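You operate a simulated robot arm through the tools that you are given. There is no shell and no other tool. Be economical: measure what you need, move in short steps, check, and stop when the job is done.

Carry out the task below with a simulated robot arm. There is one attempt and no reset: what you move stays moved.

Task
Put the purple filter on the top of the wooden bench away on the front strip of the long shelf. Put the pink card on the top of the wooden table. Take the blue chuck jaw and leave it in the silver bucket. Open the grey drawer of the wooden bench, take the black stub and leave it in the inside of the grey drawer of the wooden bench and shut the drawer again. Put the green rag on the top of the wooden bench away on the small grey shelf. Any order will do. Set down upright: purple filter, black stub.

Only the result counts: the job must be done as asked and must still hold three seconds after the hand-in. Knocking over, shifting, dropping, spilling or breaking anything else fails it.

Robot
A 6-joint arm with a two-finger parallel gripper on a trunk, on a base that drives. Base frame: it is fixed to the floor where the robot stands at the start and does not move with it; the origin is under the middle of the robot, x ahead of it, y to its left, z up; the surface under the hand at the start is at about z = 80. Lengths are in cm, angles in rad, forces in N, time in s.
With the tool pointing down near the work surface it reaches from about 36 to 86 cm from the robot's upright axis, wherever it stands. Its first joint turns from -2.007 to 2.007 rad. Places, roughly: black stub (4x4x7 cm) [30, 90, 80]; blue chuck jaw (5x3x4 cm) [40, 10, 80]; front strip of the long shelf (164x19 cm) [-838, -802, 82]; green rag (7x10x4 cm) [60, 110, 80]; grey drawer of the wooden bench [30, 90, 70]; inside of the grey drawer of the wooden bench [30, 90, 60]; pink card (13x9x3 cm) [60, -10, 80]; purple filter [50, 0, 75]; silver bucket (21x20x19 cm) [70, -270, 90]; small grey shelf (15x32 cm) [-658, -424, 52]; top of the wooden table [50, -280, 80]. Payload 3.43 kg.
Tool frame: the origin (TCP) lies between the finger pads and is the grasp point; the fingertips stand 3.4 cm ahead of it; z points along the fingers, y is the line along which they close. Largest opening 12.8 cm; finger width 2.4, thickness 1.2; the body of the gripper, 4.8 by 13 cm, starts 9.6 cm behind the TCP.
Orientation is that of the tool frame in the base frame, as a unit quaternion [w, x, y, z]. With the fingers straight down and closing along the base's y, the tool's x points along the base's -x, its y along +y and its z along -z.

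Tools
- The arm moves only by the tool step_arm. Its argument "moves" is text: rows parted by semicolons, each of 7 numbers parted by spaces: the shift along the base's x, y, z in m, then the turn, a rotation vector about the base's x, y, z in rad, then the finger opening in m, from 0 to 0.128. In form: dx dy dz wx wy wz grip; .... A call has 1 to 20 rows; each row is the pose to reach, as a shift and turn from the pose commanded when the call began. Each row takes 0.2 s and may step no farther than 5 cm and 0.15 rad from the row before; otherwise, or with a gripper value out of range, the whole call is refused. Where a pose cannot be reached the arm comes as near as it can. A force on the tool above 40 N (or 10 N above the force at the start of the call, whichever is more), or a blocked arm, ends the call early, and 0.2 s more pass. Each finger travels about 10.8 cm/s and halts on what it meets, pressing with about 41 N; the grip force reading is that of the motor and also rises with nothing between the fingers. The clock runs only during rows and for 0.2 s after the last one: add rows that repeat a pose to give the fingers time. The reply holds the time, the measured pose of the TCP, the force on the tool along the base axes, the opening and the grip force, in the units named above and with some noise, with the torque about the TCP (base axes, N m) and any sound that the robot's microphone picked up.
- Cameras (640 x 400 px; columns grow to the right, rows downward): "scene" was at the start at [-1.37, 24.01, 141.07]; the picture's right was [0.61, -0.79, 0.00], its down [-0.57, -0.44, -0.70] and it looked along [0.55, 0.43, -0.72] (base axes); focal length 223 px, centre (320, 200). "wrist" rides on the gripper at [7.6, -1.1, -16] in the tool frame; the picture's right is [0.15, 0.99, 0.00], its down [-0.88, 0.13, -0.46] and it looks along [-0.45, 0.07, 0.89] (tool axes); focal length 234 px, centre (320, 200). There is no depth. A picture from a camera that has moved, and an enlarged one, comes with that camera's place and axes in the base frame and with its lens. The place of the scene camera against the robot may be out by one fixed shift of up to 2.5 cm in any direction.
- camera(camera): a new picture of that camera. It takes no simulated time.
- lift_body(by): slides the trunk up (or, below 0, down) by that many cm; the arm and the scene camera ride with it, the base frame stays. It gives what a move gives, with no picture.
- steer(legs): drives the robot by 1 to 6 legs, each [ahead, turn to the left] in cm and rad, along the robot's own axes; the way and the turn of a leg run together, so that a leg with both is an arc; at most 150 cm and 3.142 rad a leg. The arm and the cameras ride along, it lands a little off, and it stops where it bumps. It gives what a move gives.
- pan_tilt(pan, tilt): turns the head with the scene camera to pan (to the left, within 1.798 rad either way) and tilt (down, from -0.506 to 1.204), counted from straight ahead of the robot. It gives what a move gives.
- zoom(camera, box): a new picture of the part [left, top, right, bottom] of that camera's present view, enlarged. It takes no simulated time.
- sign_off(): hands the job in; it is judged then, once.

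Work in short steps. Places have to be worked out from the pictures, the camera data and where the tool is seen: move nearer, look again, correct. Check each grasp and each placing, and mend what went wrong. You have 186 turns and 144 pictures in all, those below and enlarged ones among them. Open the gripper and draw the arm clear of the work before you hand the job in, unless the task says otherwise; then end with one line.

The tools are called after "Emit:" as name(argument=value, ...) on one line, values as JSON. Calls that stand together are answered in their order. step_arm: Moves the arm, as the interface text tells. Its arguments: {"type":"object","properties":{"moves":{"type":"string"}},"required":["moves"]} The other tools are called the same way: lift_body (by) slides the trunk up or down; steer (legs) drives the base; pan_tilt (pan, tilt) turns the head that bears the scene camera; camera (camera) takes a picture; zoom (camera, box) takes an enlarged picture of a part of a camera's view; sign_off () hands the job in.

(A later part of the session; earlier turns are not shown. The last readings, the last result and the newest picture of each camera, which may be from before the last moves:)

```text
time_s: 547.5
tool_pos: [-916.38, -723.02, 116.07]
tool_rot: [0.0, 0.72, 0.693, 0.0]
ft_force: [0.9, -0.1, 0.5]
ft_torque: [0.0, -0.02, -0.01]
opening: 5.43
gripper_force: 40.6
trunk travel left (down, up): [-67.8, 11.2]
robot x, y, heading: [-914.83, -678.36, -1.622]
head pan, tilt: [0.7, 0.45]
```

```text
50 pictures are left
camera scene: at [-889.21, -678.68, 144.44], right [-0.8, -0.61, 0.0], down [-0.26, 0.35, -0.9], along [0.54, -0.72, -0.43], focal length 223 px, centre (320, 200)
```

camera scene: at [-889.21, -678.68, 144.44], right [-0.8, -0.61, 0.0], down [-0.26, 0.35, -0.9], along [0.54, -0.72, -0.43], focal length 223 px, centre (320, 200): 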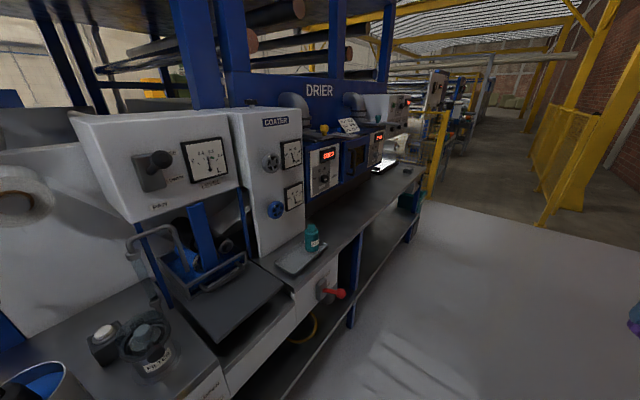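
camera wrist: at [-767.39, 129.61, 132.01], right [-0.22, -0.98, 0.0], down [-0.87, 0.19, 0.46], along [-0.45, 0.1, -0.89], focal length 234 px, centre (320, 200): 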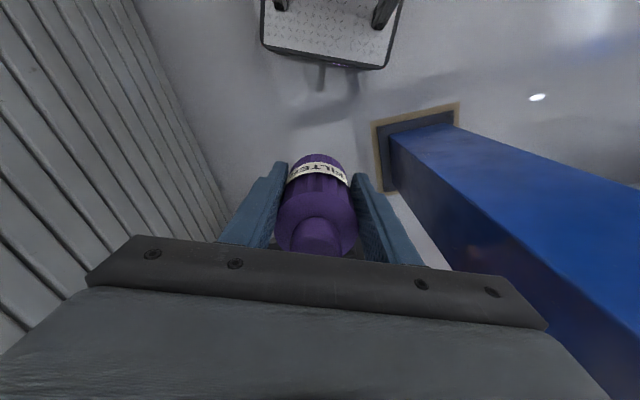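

The dark strip in front of the DRIER is the long shelf's front strip: x≈-847…-829, y -884…-720, z≈82, mostly free beyond the teal bottle's tray. I drive to y≈-808 and face it.

Emit:
steer(legs=[[0, 0.105], [128, 0], [0, 1.516]])

Emit:
pan_tilt(pan=0.0, tilt=0.75)

Emit:
camera(camera="scene")

Emit:
camera(camera="wrist")

```text
time_s: 558.1
tool_pos: [-863.8, -803.29, 116.03]
tool_rot: [0.0, -0.002, 1.0, -0.001]
ft_force: [0.8, -0.5, -0.9]
ft_torque: [0.0, 0.02, 0.01]
opening: 5.48
gripper_force: 41.1
trunk travel left (down, up): [-67.8, 11.2]
robot x, y, heading: [-908.56, -804.14, -0.008]
head pan, tilt: [0.7, 0.45]
```

```text
time_s: 559.2
tool_pos: [-863.87, -803.41, 116.14]
tool_rot: [0.001, -0.002, 1.0, -0.001]
ft_force: [0.4, -0.4, -1.6]
ft_torque: [0.01, -0.03, 0.03]
opening: 5.48
gripper_force: 40.6
trunk travel left (down, up): [-67.8, 11.2]
robot x, y, heading: [-908.33, -804.01, -0.007]
head pan, tilt: [0.0, 0.75]
```

```text
49 pictures are left
camera scene: at [-907.95, -784.85, 141.8], right [-0.01, -1.0, 0.0], down [-0.68, 0.0, -0.73], along [0.73, 0.0, -0.68], focal length 223 px, centre (320, 200)
```

scene: 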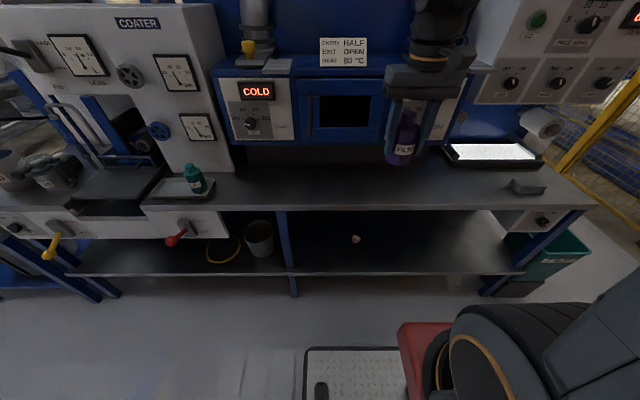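

```text
48 pictures are left
camera wrist: at [-871.39, -804.46, 132.01], right [-0.15, 0.99, 0.0], down [0.88, 0.13, 0.46], along [0.45, 0.07, -0.89], focal length 234 px, centre (320, 200)
```

wrist: 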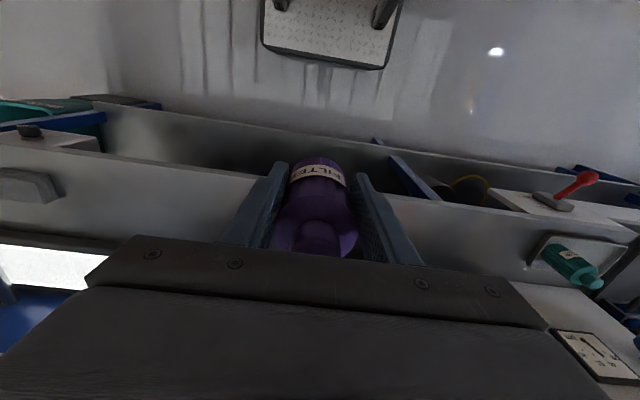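

Front edge at x≈-849. I advance to x≈-848 and lower to z≈100, then check clearance to the drier face.

Emit:
step_arm(moves="0.04 0 0 0 0 0 0.04;0.08 0 0 0 0 0 0.04;0.12 0 0 0 0 0 0.04;0.16 0 -0.02 0 0 0 0.04;0.16 0 -0.06 0 0 0 0.04;0.16 0 -0.1 0 0 0 0.04;0.16 0 -0.15 0 0 0 0.04")

Emit:
zoom(camera="scene", box=[280, 40, 520, 240])

Emit:
camera(camera="wrist")

```text
time_s: 560.8
tool_pos: [-847.88, -803.72, 101.09]
tool_rot: [0.001, -0.001, 1.0, 0.0]
ft_force: [-0.8, 0.4, -0.4]
ft_torque: [0.02, 0.0, 0.0]
opening: 5.46
gripper_force: 40.7
trunk travel left (down, up): [-67.8, 11.2]
robot x, y, heading: [-908.82, -804.12, -0.012]
head pan, tilt: [0.0, 0.75]
```

```text
2.00 times, centred on (400, 140) of scene
camera zoom: at [-907.99, -784.86, 141.79], right [-0.01, -1.0, 0.0], down [-0.68, 0.0, -0.73], along [0.73, -0.01, -0.68], focal length 447 px, centre (160, 320)
```

zoom: 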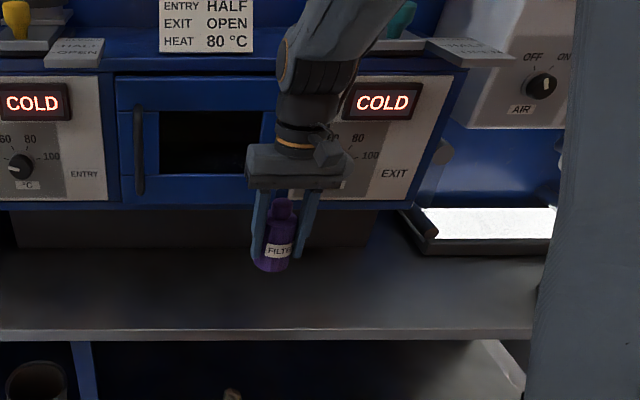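

```text
46 pictures are left
camera wrist: at [-855.5, -804.79, 117.03], right [-0.15, 0.99, 0.0], down [0.88, 0.13, 0.46], along [0.45, 0.07, -0.89], focal length 234 px, centre (320, 200)
```

wrist: 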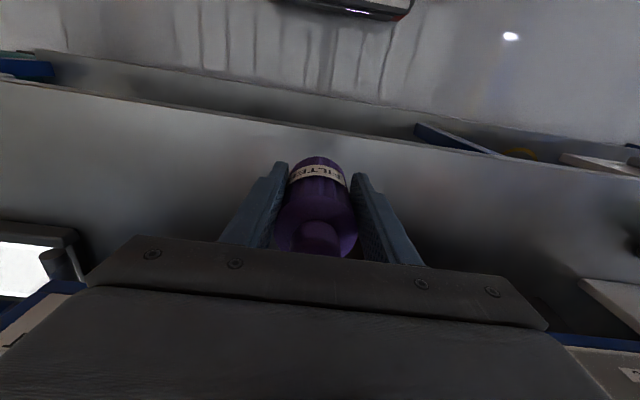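

Edge confirmed at x≈-849. Move to x≈-840.5 and lower to just above the shelf.

Emit:
step_arm(moves="0.03 0 0 0 0 0 0.04;0.06 0 0 0 0 0 0.04;0.075 0 -0.02 0 0 0 0.04;0.075 0 -0.06 0 0 0 0.04;0.075 0 -0.1 0 0 0 0.04;0.075 0 -0.115 0 0 0 0.04;0.075 0 -0.121 0 0 0 0.04")

Emit:
camera(camera="wrist")

Emit:
zoom(camera="scene", box=[320, 80, 480, 220])

```text
time_s: 562.4
tool_pos: [-840.23, -803.35, 88.78]
tool_rot: [0.0, -0.002, 1.0, -0.001]
ft_force: [-0.2, 0.8, -0.6]
ft_torque: [0.0, 0.03, -0.01]
opening: 5.44
gripper_force: 41.7
trunk travel left (down, up): [-67.8, 11.2]
robot x, y, heading: [-908.74, -803.67, -0.007]
head pan, tilt: [0.0, 0.75]
```

```text
45 pictures are left
camera wrist: at [-847.74, -804.55, 104.82], right [-0.15, 0.99, 0.0], down [0.88, 0.13, 0.46], along [0.45, 0.07, -0.89], focal length 234 px, centre (320, 200)
```

wrist: 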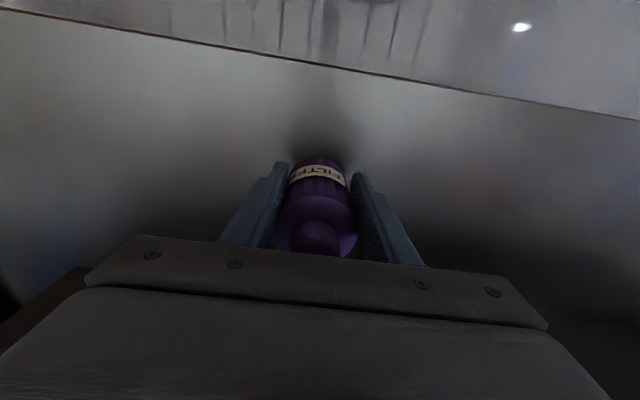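

```text
2.86 times, centred on (400, 150) of scene
camera zoom: at [-907.95, -784.86, 141.8], right [-0.01, -1.0, 0.0], down [-0.68, 0.0, -0.73], along [0.73, -0.01, -0.68], focal length 638 px, centre (91, 343)
```

zoom: 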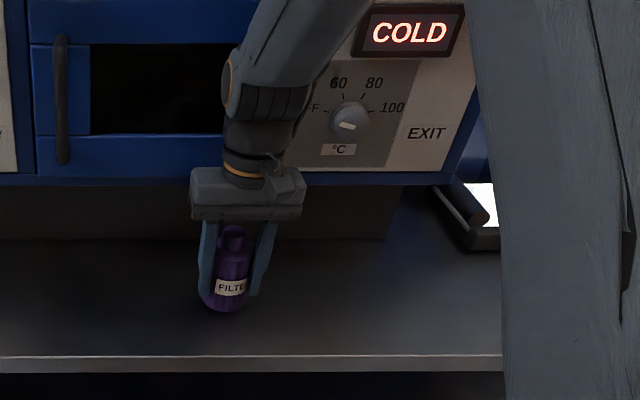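

Aligned. Lower in small rows to contact.

Emit:
step_arm(moves="0 0 -0.004 0 0 0 0.04;0 0 -0.007 0 0 0 0.04;0 0 -0.01 0 0 0 0.04;0 0 -0.013 0 0 0 0.04")

```text
time_s: 563.4
tool_pos: [-840.17, -803.33, 88.04]
tool_rot: [0.002, -0.001, 1.0, -0.001]
ft_force: [-7.0, -0.5, 34.6]
ft_torque: [-0.02, -0.34, -0.16]
opening: 5.49
gripper_force: 41.3
trunk travel left (down, up): [-67.8, 11.2]
robot x, y, heading: [-908.73, -803.77, -0.006]
head pan, tilt: [0.0, 0.75]
```

Contact (35 N) at z≈88.1. Ease off 5 mm, open slowly and rise.

Emit:
step_arm(moves="0 0 0.005 0 0 0 0.04;0 0 0.006 0 0 0 0.05;0 0 0.006 0 0 0 0.06;0 0 0.006 0 0 0 0.07;0 0 0.006 0 0 0 0.08;0 0 0.006 0 0 0 0.08;0 0 0.03 0 0 0 0.08;0 0 0.06 0 0 0 0.08;0 0 0.1 0 0 0 0.08;0 0 0.14 0 0 0 0.08;0 0 0.18 0 0 0 0.08;0 0 0.22 0 0 0 0.08;0 0 0.26 0 0 0 0.08;-0.04 0 0.28 0 0 0 0.08;-0.08 0 0.28 0 0 0 0.08;-0.12 0 0.28 0 0 0 0.08;-0.16 0 0.28 0 0 0 0.08;-0.2 0 0.28 0 0 0 0.08;-0.24 0 0.28 0 0 0 0.08")

Emit:
zoom(camera="scene", box=[260, 60, 500, 240])

```text
time_s: 567.4
tool_pos: [-864.15, -803.26, 115.53]
tool_rot: [0.0, -0.002, 1.0, 0.0]
ft_force: [0.4, -0.7, 0.8]
ft_torque: [0.04, 0.09, -0.02]
opening: 8.02
gripper_force: 0.0
trunk travel left (down, up): [-67.8, 11.2]
robot x, y, heading: [-909.03, -804.17, -0.005]
head pan, tilt: [0.0, 0.75]
```

```text
2.22 times, centred on (380, 150) of scene
camera zoom: at [-907.89, -784.86, 141.79], right [-0.01, -1.0, 0.0], down [-0.68, 0.0, -0.73], along [0.73, -0.01, -0.68], focal length 496 px, centre (187, 311)
```

zoom: 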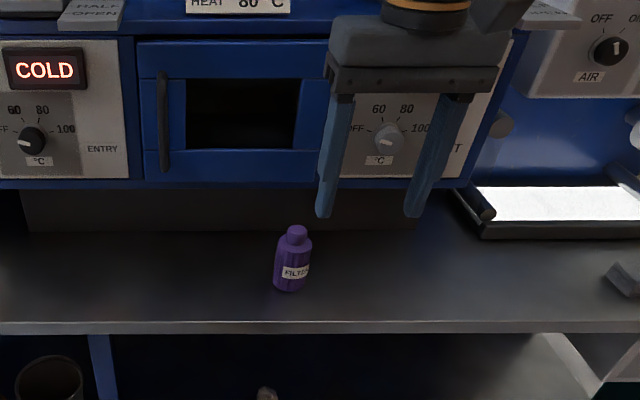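

Filter stands upright on the strip. Drive back north along the aisle.

Emit:
steer(legs=[[0, 1.565], [115, 0], [115, 0], [115, 0], [113, 0]])

```text
time_s: 593.3
tool_pos: [-910.7, -302.44, 115.72]
tool_rot: [-0.001, 0.713, -0.701, -0.001]
ft_force: [0.4, 0.1, -0.2]
ft_torque: [0.02, -0.01, -0.03]
opening: 7.99
gripper_force: 0.1
trunk travel left (down, up): [-67.8, 11.2]
robot x, y, heading: [-909.94, -346.95, 1.578]
head pan, tilt: [0.0, 0.75]
```

Emit:
steer(legs=[[0, -0.52], [98, 0], [98, 0], [0, 0.377], [90, 0], [90, 0]])

```text
time_s: 614.6
tool_pos: [-773.46, 47.75, 115.66]
tool_rot: [0.001, -0.648, 0.762, 0.0]
ft_force: [-0.2, 0.0, 0.3]
ft_torque: [0.0, -0.05, -0.02]
opening: 7.97
gripper_force: 0.1
trunk travel left (down, up): [-67.8, 11.2]
robot x, y, heading: [-780.22, 3.71, 1.399]
head pan, tilt: [0.0, 0.75]
```

Slightly east of the old line; heading 1.278 gives ~34 cm each side. Pass the gap.

Emit:
steer(legs=[[0, -0.121], [60, 0], [60, 0]])

```text
time_s: 621.5
tool_pos: [-735.02, 160.77, 115.66]
tool_rot: [0.001, -0.606, 0.796, 0.0]
ft_force: [-0.4, 0.1, -0.1]
ft_torque: [0.0, 0.01, -0.01]
opening: 8.0
gripper_force: 0.0
trunk travel left (down, up): [-67.8, 11.2]
robot x, y, heading: [-746.45, 117.97, 1.287]
head pan, tilt: [0.0, 0.75]
```

Emit:
steer(legs=[[0, -1.64], [144, 0], [0, -0.978], [121, 0], [120, 0]])

```text
time_s: 646.4
tool_pos: [-538.4, -205.5, 115.63]
tool_rot: [0.0, 0.599, 0.801, -0.001]
ft_force: [-1.0, 0.5, 0.9]
ft_torque: [0.02, 0.0, -0.02]
opening: 8.01
gripper_force: 0.0
trunk travel left (down, up): [-67.8, 11.2]
robot x, y, heading: [-551.41, -163.37, -1.29]
head pan, tilt: [0.0, 0.75]
```

Emit:
steer(legs=[[0, 0.886], [144, 0], [0, 0.404], [109, 0], [109, 0], [0, 1.046]])

```text
time_s: 670.1
tool_pos: [-179.01, -187.3, 115.7]
tool_rot: [0.0, -0.489, 0.872, -0.001]
ft_force: [-0.4, 0.1, 0.4]
ft_torque: [-0.03, -0.01, -0.05]
opening: 8.01
gripper_force: 0.1
trunk travel left (down, up): [-67.8, 11.2]
robot x, y, heading: [-201.69, -225.18, 1.012]
head pan, tilt: [0.0, 0.75]
```

Emit:
steer(legs=[[0, 0.04], [128, 0], [128, 0], [0, -1.052], [66, 0]])

Emit:
camera(camera="wrist")

```text
time_s: 688.9
tool_pos: [36.4, 2.3, 115.69]
tool_rot: [0.0, -0.018, 1.0, -0.001]
ft_force: [-0.1, 0.6, -0.2]
ft_torque: [0.02, 0.0, -0.01]
opening: 7.99
gripper_force: 0.0
trunk travel left (down, up): [-67.8, 11.2]
robot x, y, heading: [-7.58, 0.16, 0.024]
head pan, tilt: [0.0, 0.75]
```

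```text
42 pictures are left
camera wrist: at [28.95, 0.93, 131.63], right [-0.18, 0.98, 0.0], down [0.87, 0.16, 0.46], along [0.45, 0.08, -0.89], focal length 234 px, centre (320, 200)
```

wrist: 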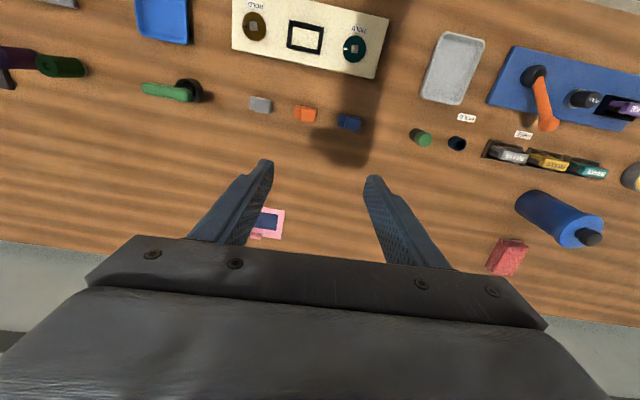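

Blue jaw at about (35.5, 8.2). Move above it at z≈98.

Emit:
step_arm(moves="0 0.03 -0.03 0 0 0 0.08;-0.005 0.059 -0.06 0 0 0.036 0.08;-0.009 0.059 -0.1 0 0 0.036 0.08;-0.009 0.059 -0.14 0 0 0.036 0.08;-0.009 0.059 -0.18 0 0 0.036 0.08")

Emit:
camera(camera="wrist")

```text
time_s: 690.1
tool_pos: [35.47, 8.19, 97.48]
tool_rot: [0.001, -0.036, 0.999, -0.001]
ft_force: [0.0, -0.1, 0.2]
ft_torque: [0.01, -0.06, -0.01]
opening: 7.99
gripper_force: 0.0
trunk travel left (down, up): [-67.8, 11.2]
robot x, y, heading: [-8.19, 0.31, 0.021]
head pan, tilt: [0.0, 0.75]
```

```text
41 pictures are left
camera wrist: at [27.93, 6.51, 113.55], right [-0.22, 0.98, 0.0], down [0.87, 0.19, 0.46], along [0.45, 0.1, -0.89], focal length 234 px, centre (320, 200)
```

wrist: 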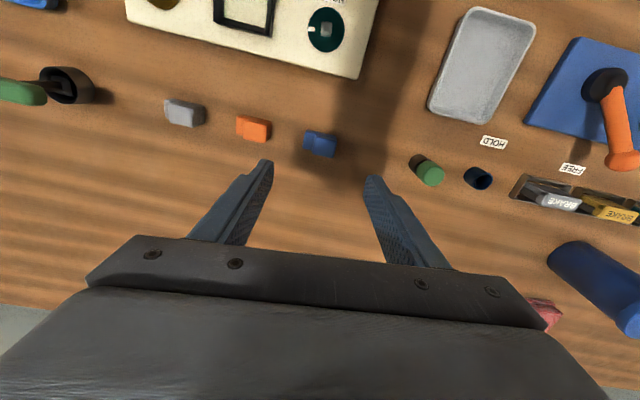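

Jaw at (35.6, 8.2). Correct yaw by -0.1, descend to z≈84 and close.

Emit:
step_arm(moves="0.001 0 -0.04 0 0 -0.1 0.08;0.001 0 -0.08 0 0 -0.1 0.08;0.001 0 -0.11 0 0 -0.1 0.08;0.001 0 -0.134 0 0 -0.1 0.08;0.001 0 -0.134 0 0 -0.1 0.055;0.001 0 -0.134 0 0 -0.1 0.035;0.001 0 -0.134 0 0 -0.1 0.03;0.001 0 -0.134 0 0 -0.1 0.03")

Emit:
camera(camera="wrist")

```text
time_s: 691.9
tool_pos: [35.61, 7.99, 84.26]
tool_rot: [0.0, 0.013, 1.0, 0.0]
ft_force: [0.7, -0.2, 0.5]
ft_torque: [-0.02, -0.03, 0.01]
opening: 4.34
gripper_force: 41.3
trunk travel left (down, up): [-67.8, 11.2]
robot x, y, heading: [-7.86, 0.38, 0.031]
head pan, tilt: [0.0, 0.75]
```

```text
40 pictures are left
camera wrist: at [28.04, 7.11, 100.29], right [-0.12, 0.99, 0.0], down [0.88, 0.11, 0.46], along [0.45, 0.05, -0.89], focal length 234 px, centre (320, 200)
```

wrist: 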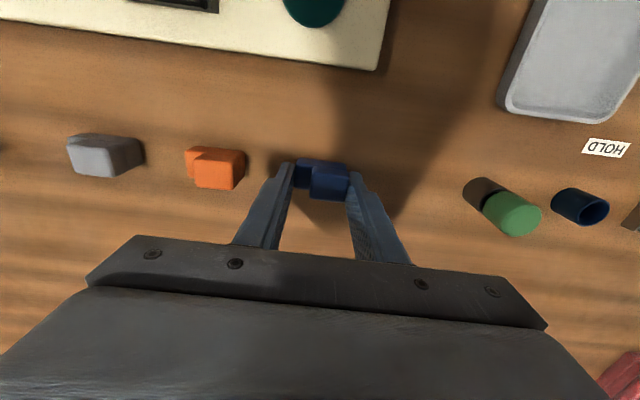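

Jaw gripped. Lift, retract and drive to the table at y≈-272.

Emit:
step_arm(moves="0 0 0.04 0 0 0 0.03;0 0 0.08 0 0 0 0.03;0 0 0.12 0 0 0 0.03;0 0 0.16 0 0 0 0.03;0 0 0.2 0 0 0 0.03;0 0 0.24 0 0 0 0.03;0 0 0.28 0 0 0 0.03;0 0 0.31 0 0 0 0.03;0 -0.04 0.33 0 0 0 0.03;0 -0.07 0.34 0 0 0 0.03")

Emit:
steer(legs=[[-67, -0.025], [0, -1.571], [137, 0], [135, 0], [0, 1.571]])

Emit:
pan_tilt(pan=0.0, tilt=0.5)

Emit:
camera(camera="scene")

```text
time_s: 694.1
tool_pos: [35.75, 1.24, 118.22]
tool_rot: [0.0, 0.013, 1.0, -0.001]
ft_force: [-0.2, 0.2, -2.8]
ft_torque: [-0.07, -0.01, 0.0]
opening: 4.36
gripper_force: 40.5
trunk travel left (down, up): [-67.8, 11.2]
robot x, y, heading: [-7.92, 0.69, 0.029]
head pan, tilt: [0.0, 0.75]
```

```text
time_s: 718.4
tool_pos: [-26.71, -272.55, 118.24]
tool_rot: [0.0, 0.008, 1.0, -0.001]
ft_force: [0.0, 0.0, -2.6]
ft_torque: [-0.02, -0.02, -0.01]
opening: 4.34
gripper_force: 41.3
trunk travel left (down, up): [-67.8, 11.2]
robot x, y, heading: [-70.25, -274.06, 0.04]
head pan, tilt: [0.0, 0.75]
```

```text
time_s: 719.1
tool_pos: [-26.65, -272.66, 118.27]
tool_rot: [0.0, 0.007, 1.0, -0.001]
ft_force: [-0.1, 0.1, -2.0]
ft_torque: [-0.01, 0.01, 0.0]
opening: 4.33
gripper_force: 41.2
trunk travel left (down, up): [-67.8, 11.2]
robot x, y, heading: [-70.22, -274.0, 0.035]
head pan, tilt: [0.0, 0.499]
```

```text
39 pictures are left
camera scene: at [-69.63, -255.1, 143.98], right [0.04, -1.0, 0.0], down [-0.48, -0.02, -0.88], along [0.88, 0.03, -0.48], focal length 223 px, centre (320, 200)
```

scene: 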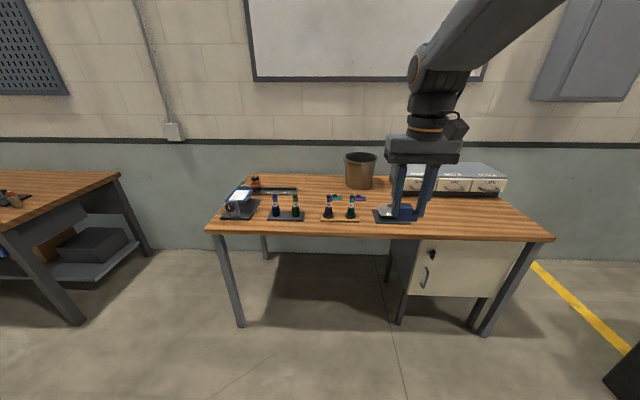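

Bucket at about (68,-277). Drive ahead 62 cm with heading trimmed.

Emit:
steer(legs=[[0, -0.035], [60, 0]])

Emit:
camera(camera="wrist")

Emit:
camera(camera="scene")

```text
time_s: 722.9
tool_pos: [33.81, -273.13, 118.1]
tool_rot: [0.0, 0.02, 1.0, -0.001]
ft_force: [0.0, -0.1, -2.0]
ft_torque: [0.0, -0.02, 0.0]
opening: 4.34
gripper_force: 40.9
trunk travel left (down, up): [-67.8, 11.2]
robot x, y, heading: [-10.1, -273.53, 0.012]
head pan, tilt: [0.0, 0.499]
```

```text
38 pictures are left
camera wrist: at [26.18, -273.98, 134.19], right [-0.11, 0.99, 0.0], down [0.88, 0.1, 0.46], along [0.45, 0.05, -0.89], focal length 234 px, centre (320, 200)
```

wrist: 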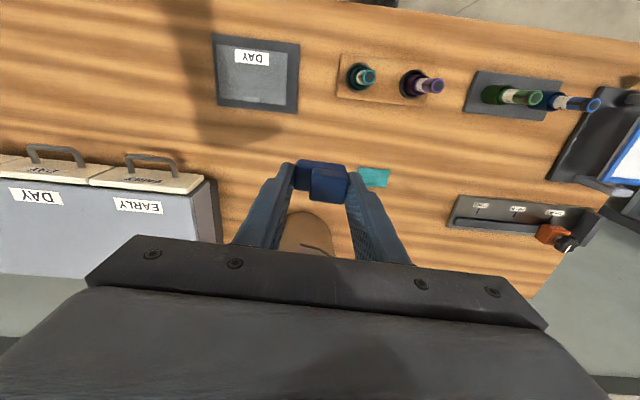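

```text
37 pictures are left
camera scene: at [-8.77, -254.62, 143.99], right [0.01, -1.0, 0.0], down [-0.48, -0.01, -0.88], along [0.88, 0.01, -0.48], focal length 223 px, centre (320, 200)
```

scene: 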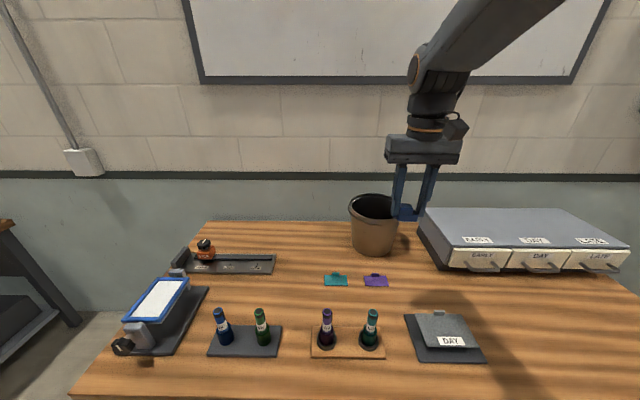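

Bucket centre ≈(68,-275). Move to x≈57 at z≈120 and look into it.

Emit:
step_arm(moves="0.04 0 0.01 0 0 0 0.03;0.08 -0.005 0.02 0 0 0 0.03;0.12 -0.01 0.02 0 0 0 0.03;0.16 -0.015 0.02 0 0 0 0.03;0.2 -0.018 0.02 0 0 0 0.03;0.235 -0.018 0.02 0 0 0 0.03")

Emit:
camera(camera="wrist")

Emit:
zoom(camera="scene", box=[280, 100, 500, 280])

```text
time_s: 724.3
tool_pos: [57.35, -275.18, 120.22]
tool_rot: [0.001, 0.021, 1.0, -0.001]
ft_force: [-0.4, 0.0, -1.8]
ft_torque: [-0.01, -0.03, -0.01]
opening: 4.38
gripper_force: 41.2
trunk travel left (down, up): [-67.8, 11.2]
robot x, y, heading: [-9.72, -273.91, 0.012]
head pan, tilt: [0.0, 0.499]
```

```text
36 pictures are left
camera wrist: at [49.76, -275.99, 136.26], right [-0.11, 0.99, 0.0], down [0.88, 0.1, 0.46], along [0.45, 0.05, -0.89], focal length 234 px, centre (320, 200)
```

wrist: 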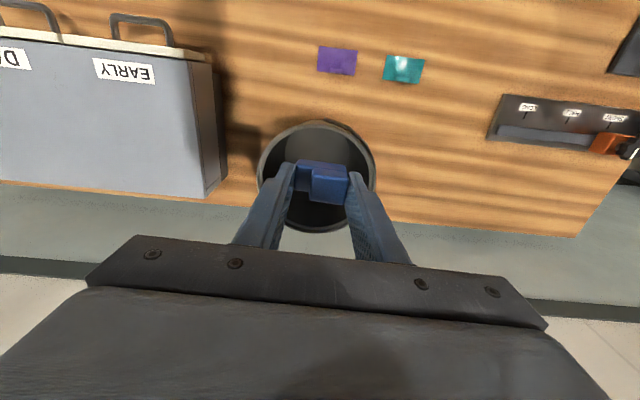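

```text
2.22 times, centred on (390, 190) of scene
camera zoom: at [-8.8, -254.62, 143.99], right [0.01, -1.0, 0.0], down [-0.48, -0.01, -0.88], along [0.88, 0.01, -0.48], focal length 496 px, centre (164, 222)
```

zoom: 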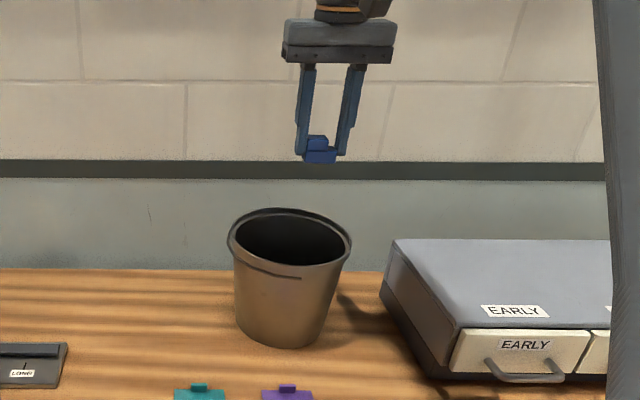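

Rim centre at (64.1,-274.9). Move above and lower into the bucket to z≈89.

Emit:
step_arm(moves="0.04 0.002 0 0 0 0 0.03;0.067 0.003 0 0 0 0 0.03;0.067 0.003 -0.04 0 0 0 0.03;0.067 0.003 -0.08 0 0 0 0.03;0.067 0.003 -0.12 0 0 0 0.03;0.067 0.003 -0.16 0 0 0 0.03;0.067 0.003 -0.2 0 0 0 0.03;0.067 0.003 -0.24 0 0 0 0.03;0.067 0.003 -0.28 0 0 0 0.03;0.067 0.003 -0.31 0 0 0 0.03")

Emit:
camera(camera="wrist")

```text
time_s: 726.5
tool_pos: [64.15, -274.54, 89.1]
tool_rot: [0.0, 0.02, 1.0, -0.001]
ft_force: [1.5, 0.1, -2.7]
ft_torque: [0.02, -0.04, -0.03]
opening: 4.33
gripper_force: 41.4
trunk travel left (down, up): [-67.8, 11.2]
robot x, y, heading: [-10.06, -273.88, 0.009]
head pan, tilt: [0.0, 0.499]
```

```text
34 pictures are left
camera wrist: at [56.58, -275.36, 105.14], right [-0.11, 0.99, 0.0], down [0.88, 0.1, 0.46], along [0.45, 0.05, -0.89], focal length 234 px, centre (320, 200)
```

wrist: 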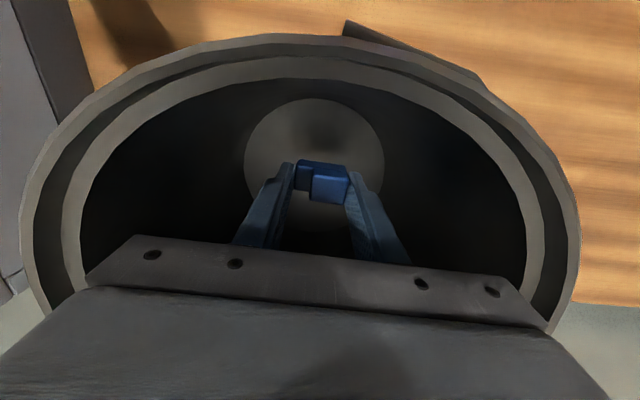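

Inside the bucket. Lower 2 cm more and release, then rise.

Emit:
step_arm(moves="0 0 -0.02 0 0 0 0.03;0 0 -0.025 0 0 0 0.03;0 0 -0.025 0 0 0 0.05;0 0 -0.025 0 0 0 0.06;0 0 -0.025 0 0 0 0.06;0 0 0.02 0 0 0 0.06;0 0 0.06 0 0 0 0.06;0 0 0.1 0 0 0 0.06;0 0 0.14 0 0 0 0.06;0 0 0.18 0 0 0 0.06;0 0 0.22 0 0 0 0.06;0 0 0.26 0 0 0 0.06;0 0 0.3 0 0 0 0.06;-0.04 0 0.32 0 0 0 0.06;-0.08 0 0.32 0 0 0 0.06")

Emit:
camera(camera="wrist")

```text
time_s: 729.7
tool_pos: [56.08, -274.81, 121.21]
tool_rot: [0.0, 0.02, 1.0, -0.001]
ft_force: [0.4, 0.6, 1.0]
ft_torque: [0.0, 0.04, -0.01]
opening: 6.02
gripper_force: 0.0
trunk travel left (down, up): [-67.8, 11.2]
robot x, y, heading: [-9.95, -273.94, 0.016]
head pan, tilt: [0.0, 0.499]
```

```text
33 pictures are left
camera wrist: at [48.49, -275.7, 137.25], right [-0.11, 0.99, 0.0], down [0.88, 0.1, 0.46], along [0.45, 0.05, -0.89], focal length 234 px, centre (320, 200)
```

wrist: 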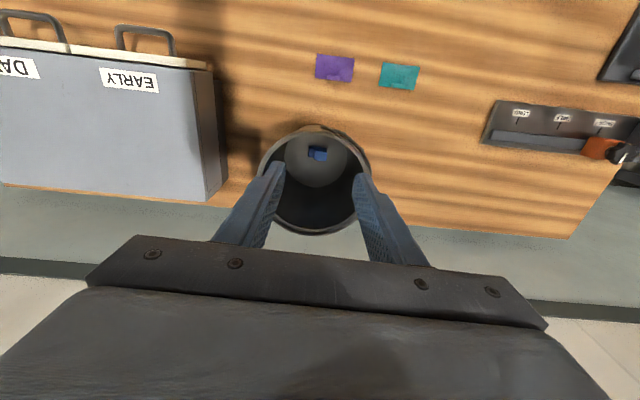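

Jaw lies in the bucket. A free spot for the card is around (60,-249). I retract and drive back to the bench for the card.

Emit:
step_arm(moves="-0.04 0 0 0 0 0 0.1;-0.08 0 0 0 0 0 0.11;-0.12 0 0 0 0 0 0.12;-0.16 0 0 0 0 0 0.12;-0.2 0 0 0 0 0 0.12;-0.22 0 0 0 0 0 0.12")

Emit:
steer(legs=[[-62, 0], [0, 1.571], [133, 0], [133, 0], [0, -1.585], [64, 0]])

Emit:
camera(camera="wrist")

```text
time_s: 731.1
tool_pos: [34.15, -274.59, 121.28]
tool_rot: [0.0, 0.02, 1.0, 0.0]
ft_force: [-0.1, 0.5, 0.9]
ft_torque: [-0.02, 0.03, -0.01]
opening: 12.01
gripper_force: 0.0
trunk travel left (down, up): [-67.8, 11.2]
robot x, y, heading: [-9.73, -273.52, 0.012]
head pan, tilt: [0.0, 0.499]
```

```text
time_s: 757.8
tool_pos: [29.08, -13.11, 121.35]
tool_rot: [-0.001, 0.017, 1.0, -0.001]
ft_force: [-0.5, -1.1, 0.0]
ft_torque: [0.03, -0.01, 0.02]
opening: 12.02
gripper_force: 0.0
trunk travel left (down, up): [-67.8, 11.2]
robot x, y, heading: [-14.77, -12.98, 0.02]
head pan, tilt: [0.0, 0.499]
```

```text
32 pictures are left
camera wrist: at [21.44, -14.05, 137.32], right [-0.11, 0.99, 0.0], down [0.88, 0.1, 0.46], along [0.45, 0.05, -0.89], focal length 234 px, centre (320, 200)
```

wrist: 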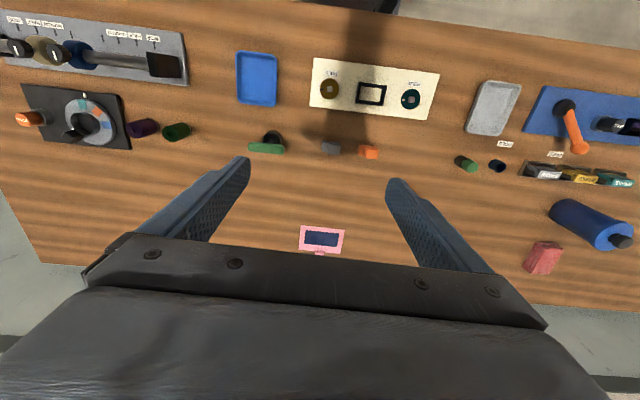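

Card at (63,-9) with a small tab at its far edge. Move closer to inspect.

Emit:
step_arm(moves="0.04 0.005 0 0 0 0 0.12;0.08 0.01 0 0 0 0 0.12;0.12 0.02 -0.02 0 0 0 0.12;0.16 0.03 -0.04 0 0 0 0.12;0.2 0.04 -0.06 0 0 -0.02 0.12;0.24 0.041 -0.09 0 0 -0.034 0.12;0.27 0.041 -0.12 0 0 -0.034 0.12;0.29 0.041 -0.16 0 0 -0.034 0.12;0.3 0.041 -0.2 0 0 -0.034 0.12")

Emit:
camera(camera="wrist")

Emit:
camera(camera="scene")

```text
time_s: 759.8
tool_pos: [58.84, -9.22, 101.34]
tool_rot: [0.001, 0.036, 0.999, -0.001]
ft_force: [-0.5, -0.1, 0.5]
ft_torque: [0.01, -0.06, -0.07]
opening: 12.03
gripper_force: 0.0
trunk travel left (down, up): [-67.8, 11.2]
robot x, y, heading: [-14.59, -12.03, 0.014]
head pan, tilt: [0.0, 0.499]
```

```text
31 pictures are left
camera wrist: at [51.18, -9.83, 117.25], right [-0.08, 1.0, 0.0], down [0.89, 0.07, 0.46], along [0.46, 0.03, -0.89], focal length 234 px, centre (320, 200)
```

wrist: 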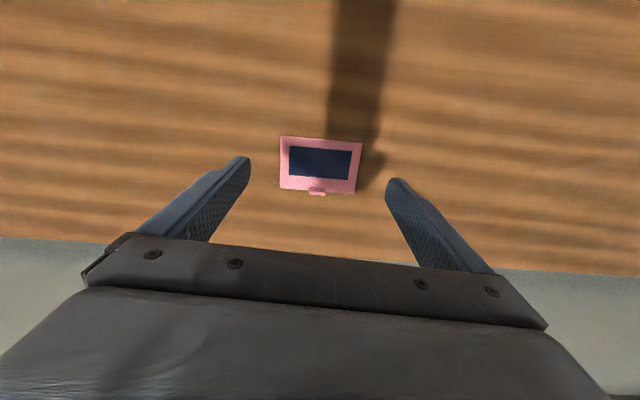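

```text
30 pictures are left
camera scene: at [-13.93, 6.66, 143.99], right [0.02, -1.0, 0.0], down [-0.48, -0.01, -0.88], along [0.88, 0.02, -0.48], focal length 223 px, centre (320, 200)
```

scene: 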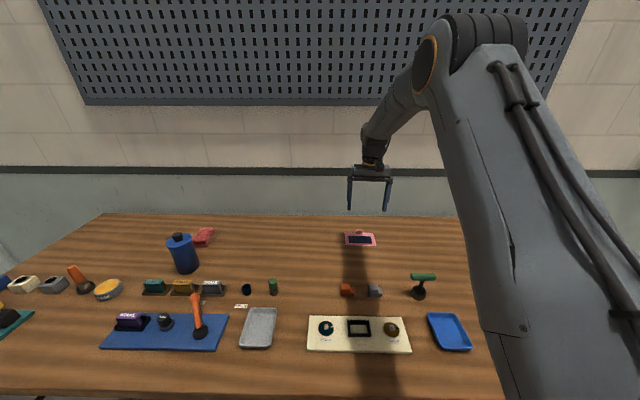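

Zoom on the card to judge the tab.

Emit:
zoom(camera="wrist", box=[260, 120, 380, 210])

Emit:
zoom(camera="scene", box=[320, 210, 400, 260])

```text
4.44 times, centred on (320, 165) of wrist
camera zoom: at [51.18, -9.83, 117.25], right [-0.08, 1.0, 0.0], down [0.89, 0.07, 0.46], along [0.46, 0.03, -0.89], focal length 1041 px, centre (320, 356)
```

zoom: 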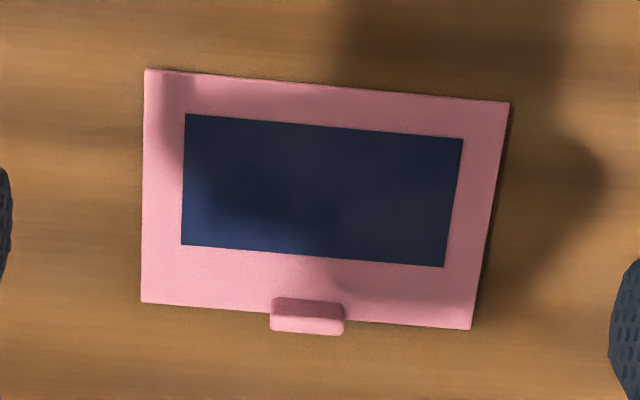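

```text
8.00 times, centred on (360, 235) of scene
camera zoom: at [-13.93, 6.66, 143.99], right [0.02, -1.0, 0.0], down [-0.48, -0.01, -0.88], along [0.88, 0.02, -0.48], focal length 1787 px, centre (0, -80)
```

zoom: 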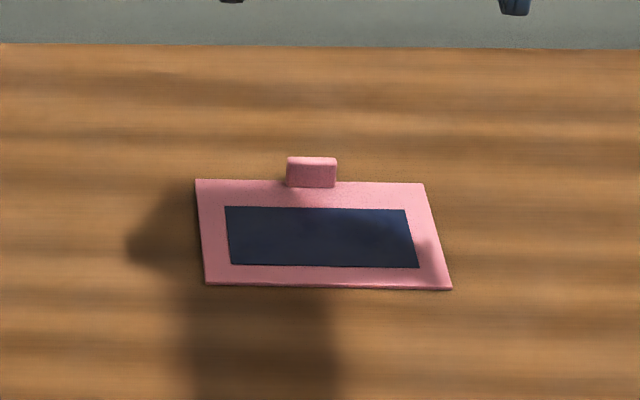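

The tab (2.6 cm wide, ~2.5 cm high) stands at about (67.5,-9.2). I move over it, correct yaw, and lower with a 5.5 cm opening to z≈88 for a check.

Emit:
step_arm(moves="0.03 0 -0.02 0 0 0.036 0.1;0.06 0 -0.05 0 0 0.072 0.08;0.087 0 -0.08 0 0 0.072 0.06;0.087 0 -0.11 0 0 0.072 0.055;0.087 0 -0.13 0 0 0.072 0.055")

Emit:
camera(camera="wrist")

Emit:
zoom(camera="scene", box=[320, 200, 400, 260])

```text
time_s: 761.0
tool_pos: [67.85, -8.96, 88.36]
tool_rot: [0.0, -0.001, 1.0, -0.001]
ft_force: [-1.2, 0.7, -0.2]
ft_torque: [-0.02, 0.01, 0.02]
opening: 5.5
gripper_force: 0.2
trunk travel left (down, up): [-67.8, 11.2]
robot x, y, heading: [-14.81, -12.43, 0.022]
head pan, tilt: [0.0, 0.499]
```

```text
27 pictures are left
camera wrist: at [60.21, -10.26, 104.34], right [-0.15, 0.99, 0.0], down [0.88, 0.13, 0.46], along [0.45, 0.07, -0.89], focal length 234 px, centre (320, 200)
```

wrist: 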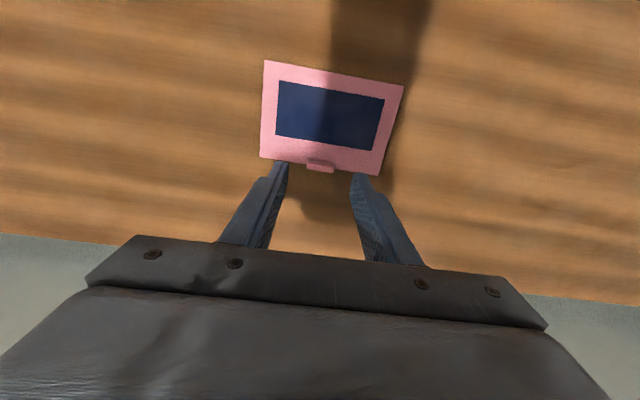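

```text
6.67 times, centred on (360, 230) of scene
camera zoom: at [-13.9, 6.66, 143.99], right [0.02, -1.0, 0.0], down [-0.48, -0.01, -0.88], along [0.88, 0.02, -0.48], focal length 1489 px, centre (53, 0)
```

zoom: 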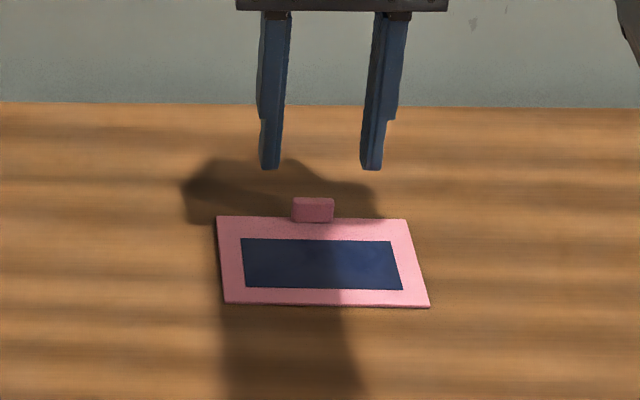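

Tab centred at (67.6,-9.1). Descend to z≈84.6 and close on it.

Emit:
step_arm(moves="-0.002 -0.001 -0.02 0 0 0 0.055;-0.002 -0.001 -0.038 0 0 0 0.055;-0.002 -0.001 -0.038 0 0 0 0.035;-0.002 -0.001 -0.038 0 0 0 0.02;-0.002 -0.001 -0.038 0 0 0 0.01;-0.002 -0.001 -0.038 0 0 0 0.01;-0.002 -0.001 -0.038 0 0 0 0.01")

Emit:
camera(camera="wrist")

```text
time_s: 762.6
tool_pos: [67.61, -9.33, 84.57]
tool_rot: [0.0, -0.002, 1.0, -0.001]
ft_force: [0.4, -0.7, -0.2]
ft_torque: [0.0, 0.0, 0.0]
opening: 2.66
gripper_force: 41.0
trunk travel left (down, up): [-67.8, 11.2]
robot x, y, heading: [-14.65, -12.36, 0.017]
head pan, tilt: [0.0, 0.499]
```

```text
25 pictures are left
camera wrist: at [60.0, -10.48, 100.63], right [-0.15, 0.99, 0.0], down [0.88, 0.13, 0.46], along [0.45, 0.07, -0.89], focal length 234 px, centre (320, 200)
```

wrist: 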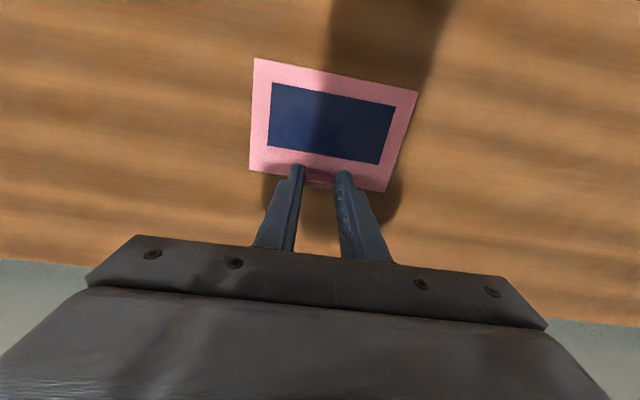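

Gripped the tab (2.66 cm). Lift slowly, check the card hangs level, then retract.

Emit:
step_arm(moves="0 0 0.02 0 0 0 0.01;0 0 0.05 0 0 0 0.01;0 0 0.08 0 0 0 0.01;0 0 0.12 0 0 0 0.01;0 0 0.16 0 0 0 0.01;0 0 0.2 0 0 0 0.01;0 0 0.24 0 0 0 0.01;0 0 0.28 0 0 0 0.01;0 0 0.32 0 0 0 0.01;-0.04 0 0.34 0 0 0 0.01;-0.08 -0.01 0.34 0 0 0 0.01;-0.12 -0.015 0.34 0 0 0 0.01;-0.16 -0.02 0.34 0 0 0 0.01;-0.2 -0.025 0.34 0 0 0 0.01;-0.24 -0.03 0.34 0 0 0 0.01;-0.28 -0.03 0.34 0 0 0 0.01;-0.32 -0.03 0.34 0 0 0 0.01;-0.36 -0.03 0.34 0 0 0 0.01")

Emit:
camera(camera="wrist")

```text
time_s: 766.4
tool_pos: [31.8, -12.1, 118.39]
tool_rot: [0.0, -0.001, 1.0, -0.001]
ft_force: [0.9, 0.7, -0.3]
ft_torque: [0.02, 0.06, 0.01]
opening: 2.65
gripper_force: 41.0
trunk travel left (down, up): [-67.8, 11.2]
robot x, y, heading: [-14.69, -12.52, 0.019]
head pan, tilt: [0.0, 0.499]
```

```text
24 pictures are left
camera wrist: at [24.14, -13.2, 134.41], right [-0.15, 0.99, 0.0], down [0.88, 0.13, 0.46], along [0.45, 0.07, -0.89], focal length 234 px, centre (320, 200)
```

wrist: 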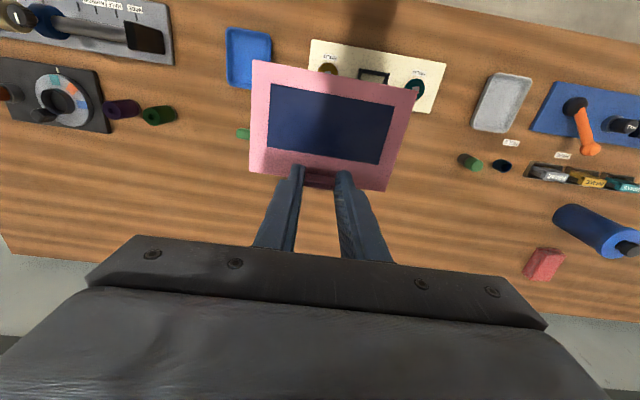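

Card held level. Drive back to the table, to about y=-256.

Emit:
steer(legs=[[-58, 0], [0, -1.59], [122, 0], [121, 0], [0, 1.571], [60, 0]])

Emit:
pan_tilt(pan=0.0, tilt=0.6)

Emit:
camera(camera="scene")

Emit:
camera(camera="wrist")

```text
time_s: 792.1
tool_pos: [32.82, -259.82, 118.4]
tool_rot: [0.0, 0.011, 1.0, -0.001]
ft_force: [0.4, -0.5, -0.2]
ft_torque: [0.0, 0.01, 0.01]
opening: 2.66
gripper_force: 40.7
trunk travel left (down, up): [-67.8, 11.2]
robot x, y, heading: [-13.71, -259.31, -0.005]
head pan, tilt: [0.0, 0.499]
```

```text
time_s: 792.8
tool_pos: [32.9, -259.84, 118.5]
tool_rot: [0.0, 0.012, 1.0, -0.001]
ft_force: [0.4, 0.2, -1.1]
ft_torque: [-0.01, -0.03, 0.04]
opening: 2.68
gripper_force: 41.0
trunk travel left (down, up): [-67.8, 11.2]
robot x, y, heading: [-13.77, -259.07, -0.008]
head pan, tilt: [0.0, 0.6]
```

```text
23 pictures are left
camera scene: at [-12.52, -240.01, 143.09], right [-0.01, -1.0, 0.0], down [-0.56, 0.0, -0.83], along [0.83, -0.01, -0.56], focal length 223 px, centre (320, 200)
```

scene: 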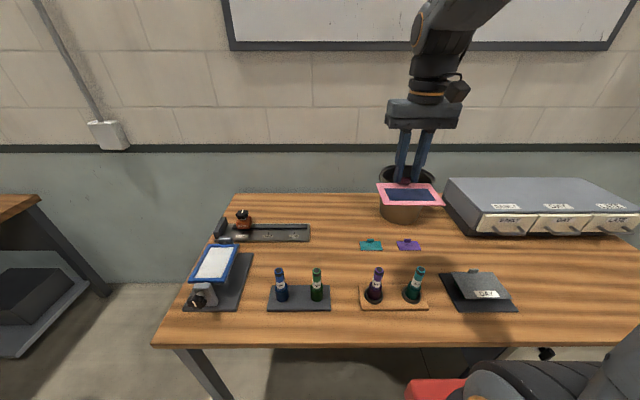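

```text
22 pictures are left
camera wrist: at [25.24, -260.81, 134.45], right [-0.12, 0.99, 0.0], down [0.88, 0.11, 0.46], along [0.45, 0.06, -0.89], focal length 234 px, centre (320, 200)
```

wrist: 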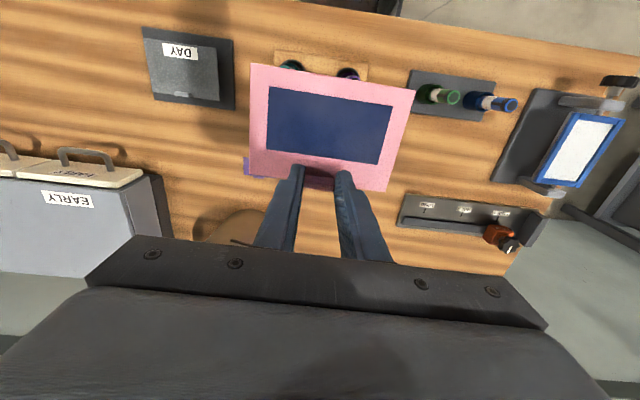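

Free spot confirmed; card centre target (62.5,-250), tab at (67,-250). Move above and descend to z≈92.

Emit:
step_arm(moves="0.04 0.01 0 0 0 0.02 0.01;0.08 0.02 0 0 0 0.02 0.01;0.12 0.03 0 0 0 0.02 0.01;0.16 0.04 0 0 0 0.02 0.01;0.2 0.05 0 0 0 0.02 0.01;0.24 0.065 0 0 0 0.02 0.01;0.28 0.08 0 0 0 0.02 0.01;0.32 0.095 0 0 0 0.02 0.01;0.342 0.098 -0.02 0 0 0.02 0.01;0.342 0.098 -0.06 0 0 0.02 0.01;0.342 0.098 -0.1 0 0 0.02 0.01;0.342 0.098 -0.14 0 0 0.02 0.01;0.342 0.098 -0.18 0 0 0.02 0.01;0.342 0.098 -0.22 0 0 0.02 0.01;0.342 0.098 -0.26 0 0 0.02 0.01")

Emit:
camera(camera="wrist")

Emit:
zoom(camera="scene", box=[220, 140, 460, 290])

```text
time_s: 796.0
tool_pos: [67.11, -250.12, 92.49]
tool_rot: [0.001, 0.001, 1.0, -0.001]
ft_force: [-0.5, 0.1, 0.4]
ft_torque: [-0.02, -0.03, 0.01]
opening: 2.66
gripper_force: 41.0
trunk travel left (down, up): [-67.8, 11.2]
robot x, y, heading: [-13.33, -259.23, -0.007]
head pan, tilt: [0.0, 0.6]
```

```text
21 pictures are left
camera wrist: at [59.5, -251.32, 108.47], right [-0.14, 0.99, 0.0], down [0.88, 0.13, 0.46], along [0.45, 0.06, -0.89], focal length 234 px, centre (320, 200)
```

wrist: 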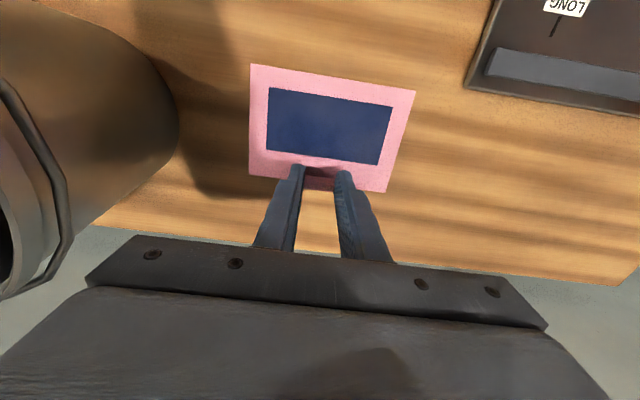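

```text
2.67 times, centred on (340, 215) of scene
camera zoom: at [-12.55, -240.01, 143.08], right [-0.01, -1.0, 0.0], down [-0.56, 0.0, -0.83], along [0.83, -0.01, -0.56], focal length 596 px, centre (267, 160)
```

zoom: 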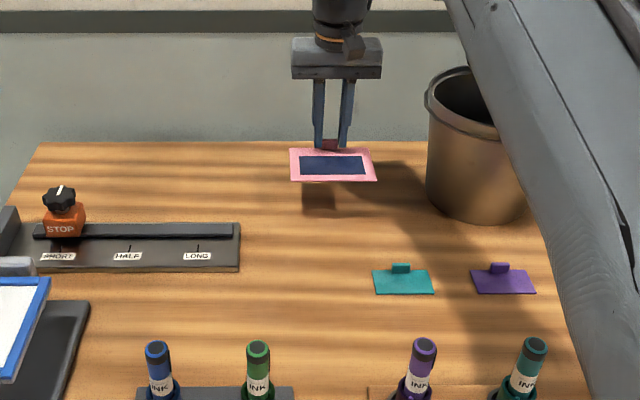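

Clear below. Lower to the table in small final rows.

Emit:
step_arm(moves="0 0 -0.03 0 0 0 0.01;0 0 -0.055 0 0 0 0.01;0 0 -0.068 0 0 0 0.01;0 0 -0.074 0 0 0 0.01;0 0 -0.078 0 0 0 0.01;0 0 -0.081 0 0 0 0.01")

```text
time_s: 797.4
tool_pos: [67.0, -249.98, 84.62]
tool_rot: [0.002, 0.001, 1.0, 0.0]
ft_force: [-4.2, 0.1, 19.8]
ft_torque: [-0.01, 1.14, 0.03]
opening: 2.65
gripper_force: 41.4
trunk travel left (down, up): [-67.8, 11.2]
robot x, y, heading: [-13.86, -259.03, -0.008]
head pan, tilt: [0.0, 0.6]
```

In contact (20 N). Ease 2 mm, open and rise.

Emit:
step_arm(moves="0 0 0.002 0 0 0 0.01;0 0 0.002 0 0 0 0.03;0 0 0.002 0 0 0 0.045;0 0 0.002 0 0 0 0.055;0 0 0.002 0 0 0 0.055;0 0 0.03 0 0 0 0.055;0 0 0.07 0 0 0 0.055;0 0 0.11 0 0 0 0.055;0 0 0.15 0 0 0 0.055;0 0 0.19 0 0 0 0.055;0 0 0.23 0 0 0 0.055;0 0 0.27 0 0 0 0.055;0 0 0.31 0 0 0 0.055;-0.04 0 0.33 0 0 0 0.055;-0.08 0 0.33 0 0 0 0.055;-0.12 0 0.33 0 0 0 0.055;-0.16 0 0.33 0 0 0 0.055;-0.2 0 0.33 0 0 0 0.055;-0.24 0 0.33 0 0 0 0.055;-0.28 0 0.33 0 0 0 0.055")

Emit:
zoom(camera="scene", box=[220, 140, 460, 290])

```text
time_s: 801.5
tool_pos: [39.12, -250.15, 117.44]
tool_rot: [0.001, 0.001, 1.0, -0.001]
ft_force: [-0.4, 0.1, -0.3]
ft_torque: [-0.01, 0.04, 0.01]
opening: 5.5
gripper_force: 0.1
trunk travel left (down, up): [-67.8, 11.2]
robot x, y, heading: [-13.48, -258.7, -0.005]
head pan, tilt: [0.0, 0.6]
```

```text
2.67 times, centred on (340, 215) of scene
camera zoom: at [-12.47, -240.0, 143.08], right [-0.01, -1.0, 0.0], down [-0.57, 0.0, -0.82], along [0.82, -0.01, -0.57], focal length 596 px, centre (267, 160)
```

zoom: 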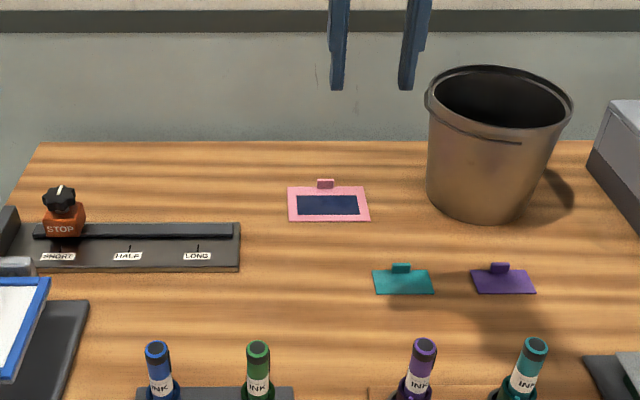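

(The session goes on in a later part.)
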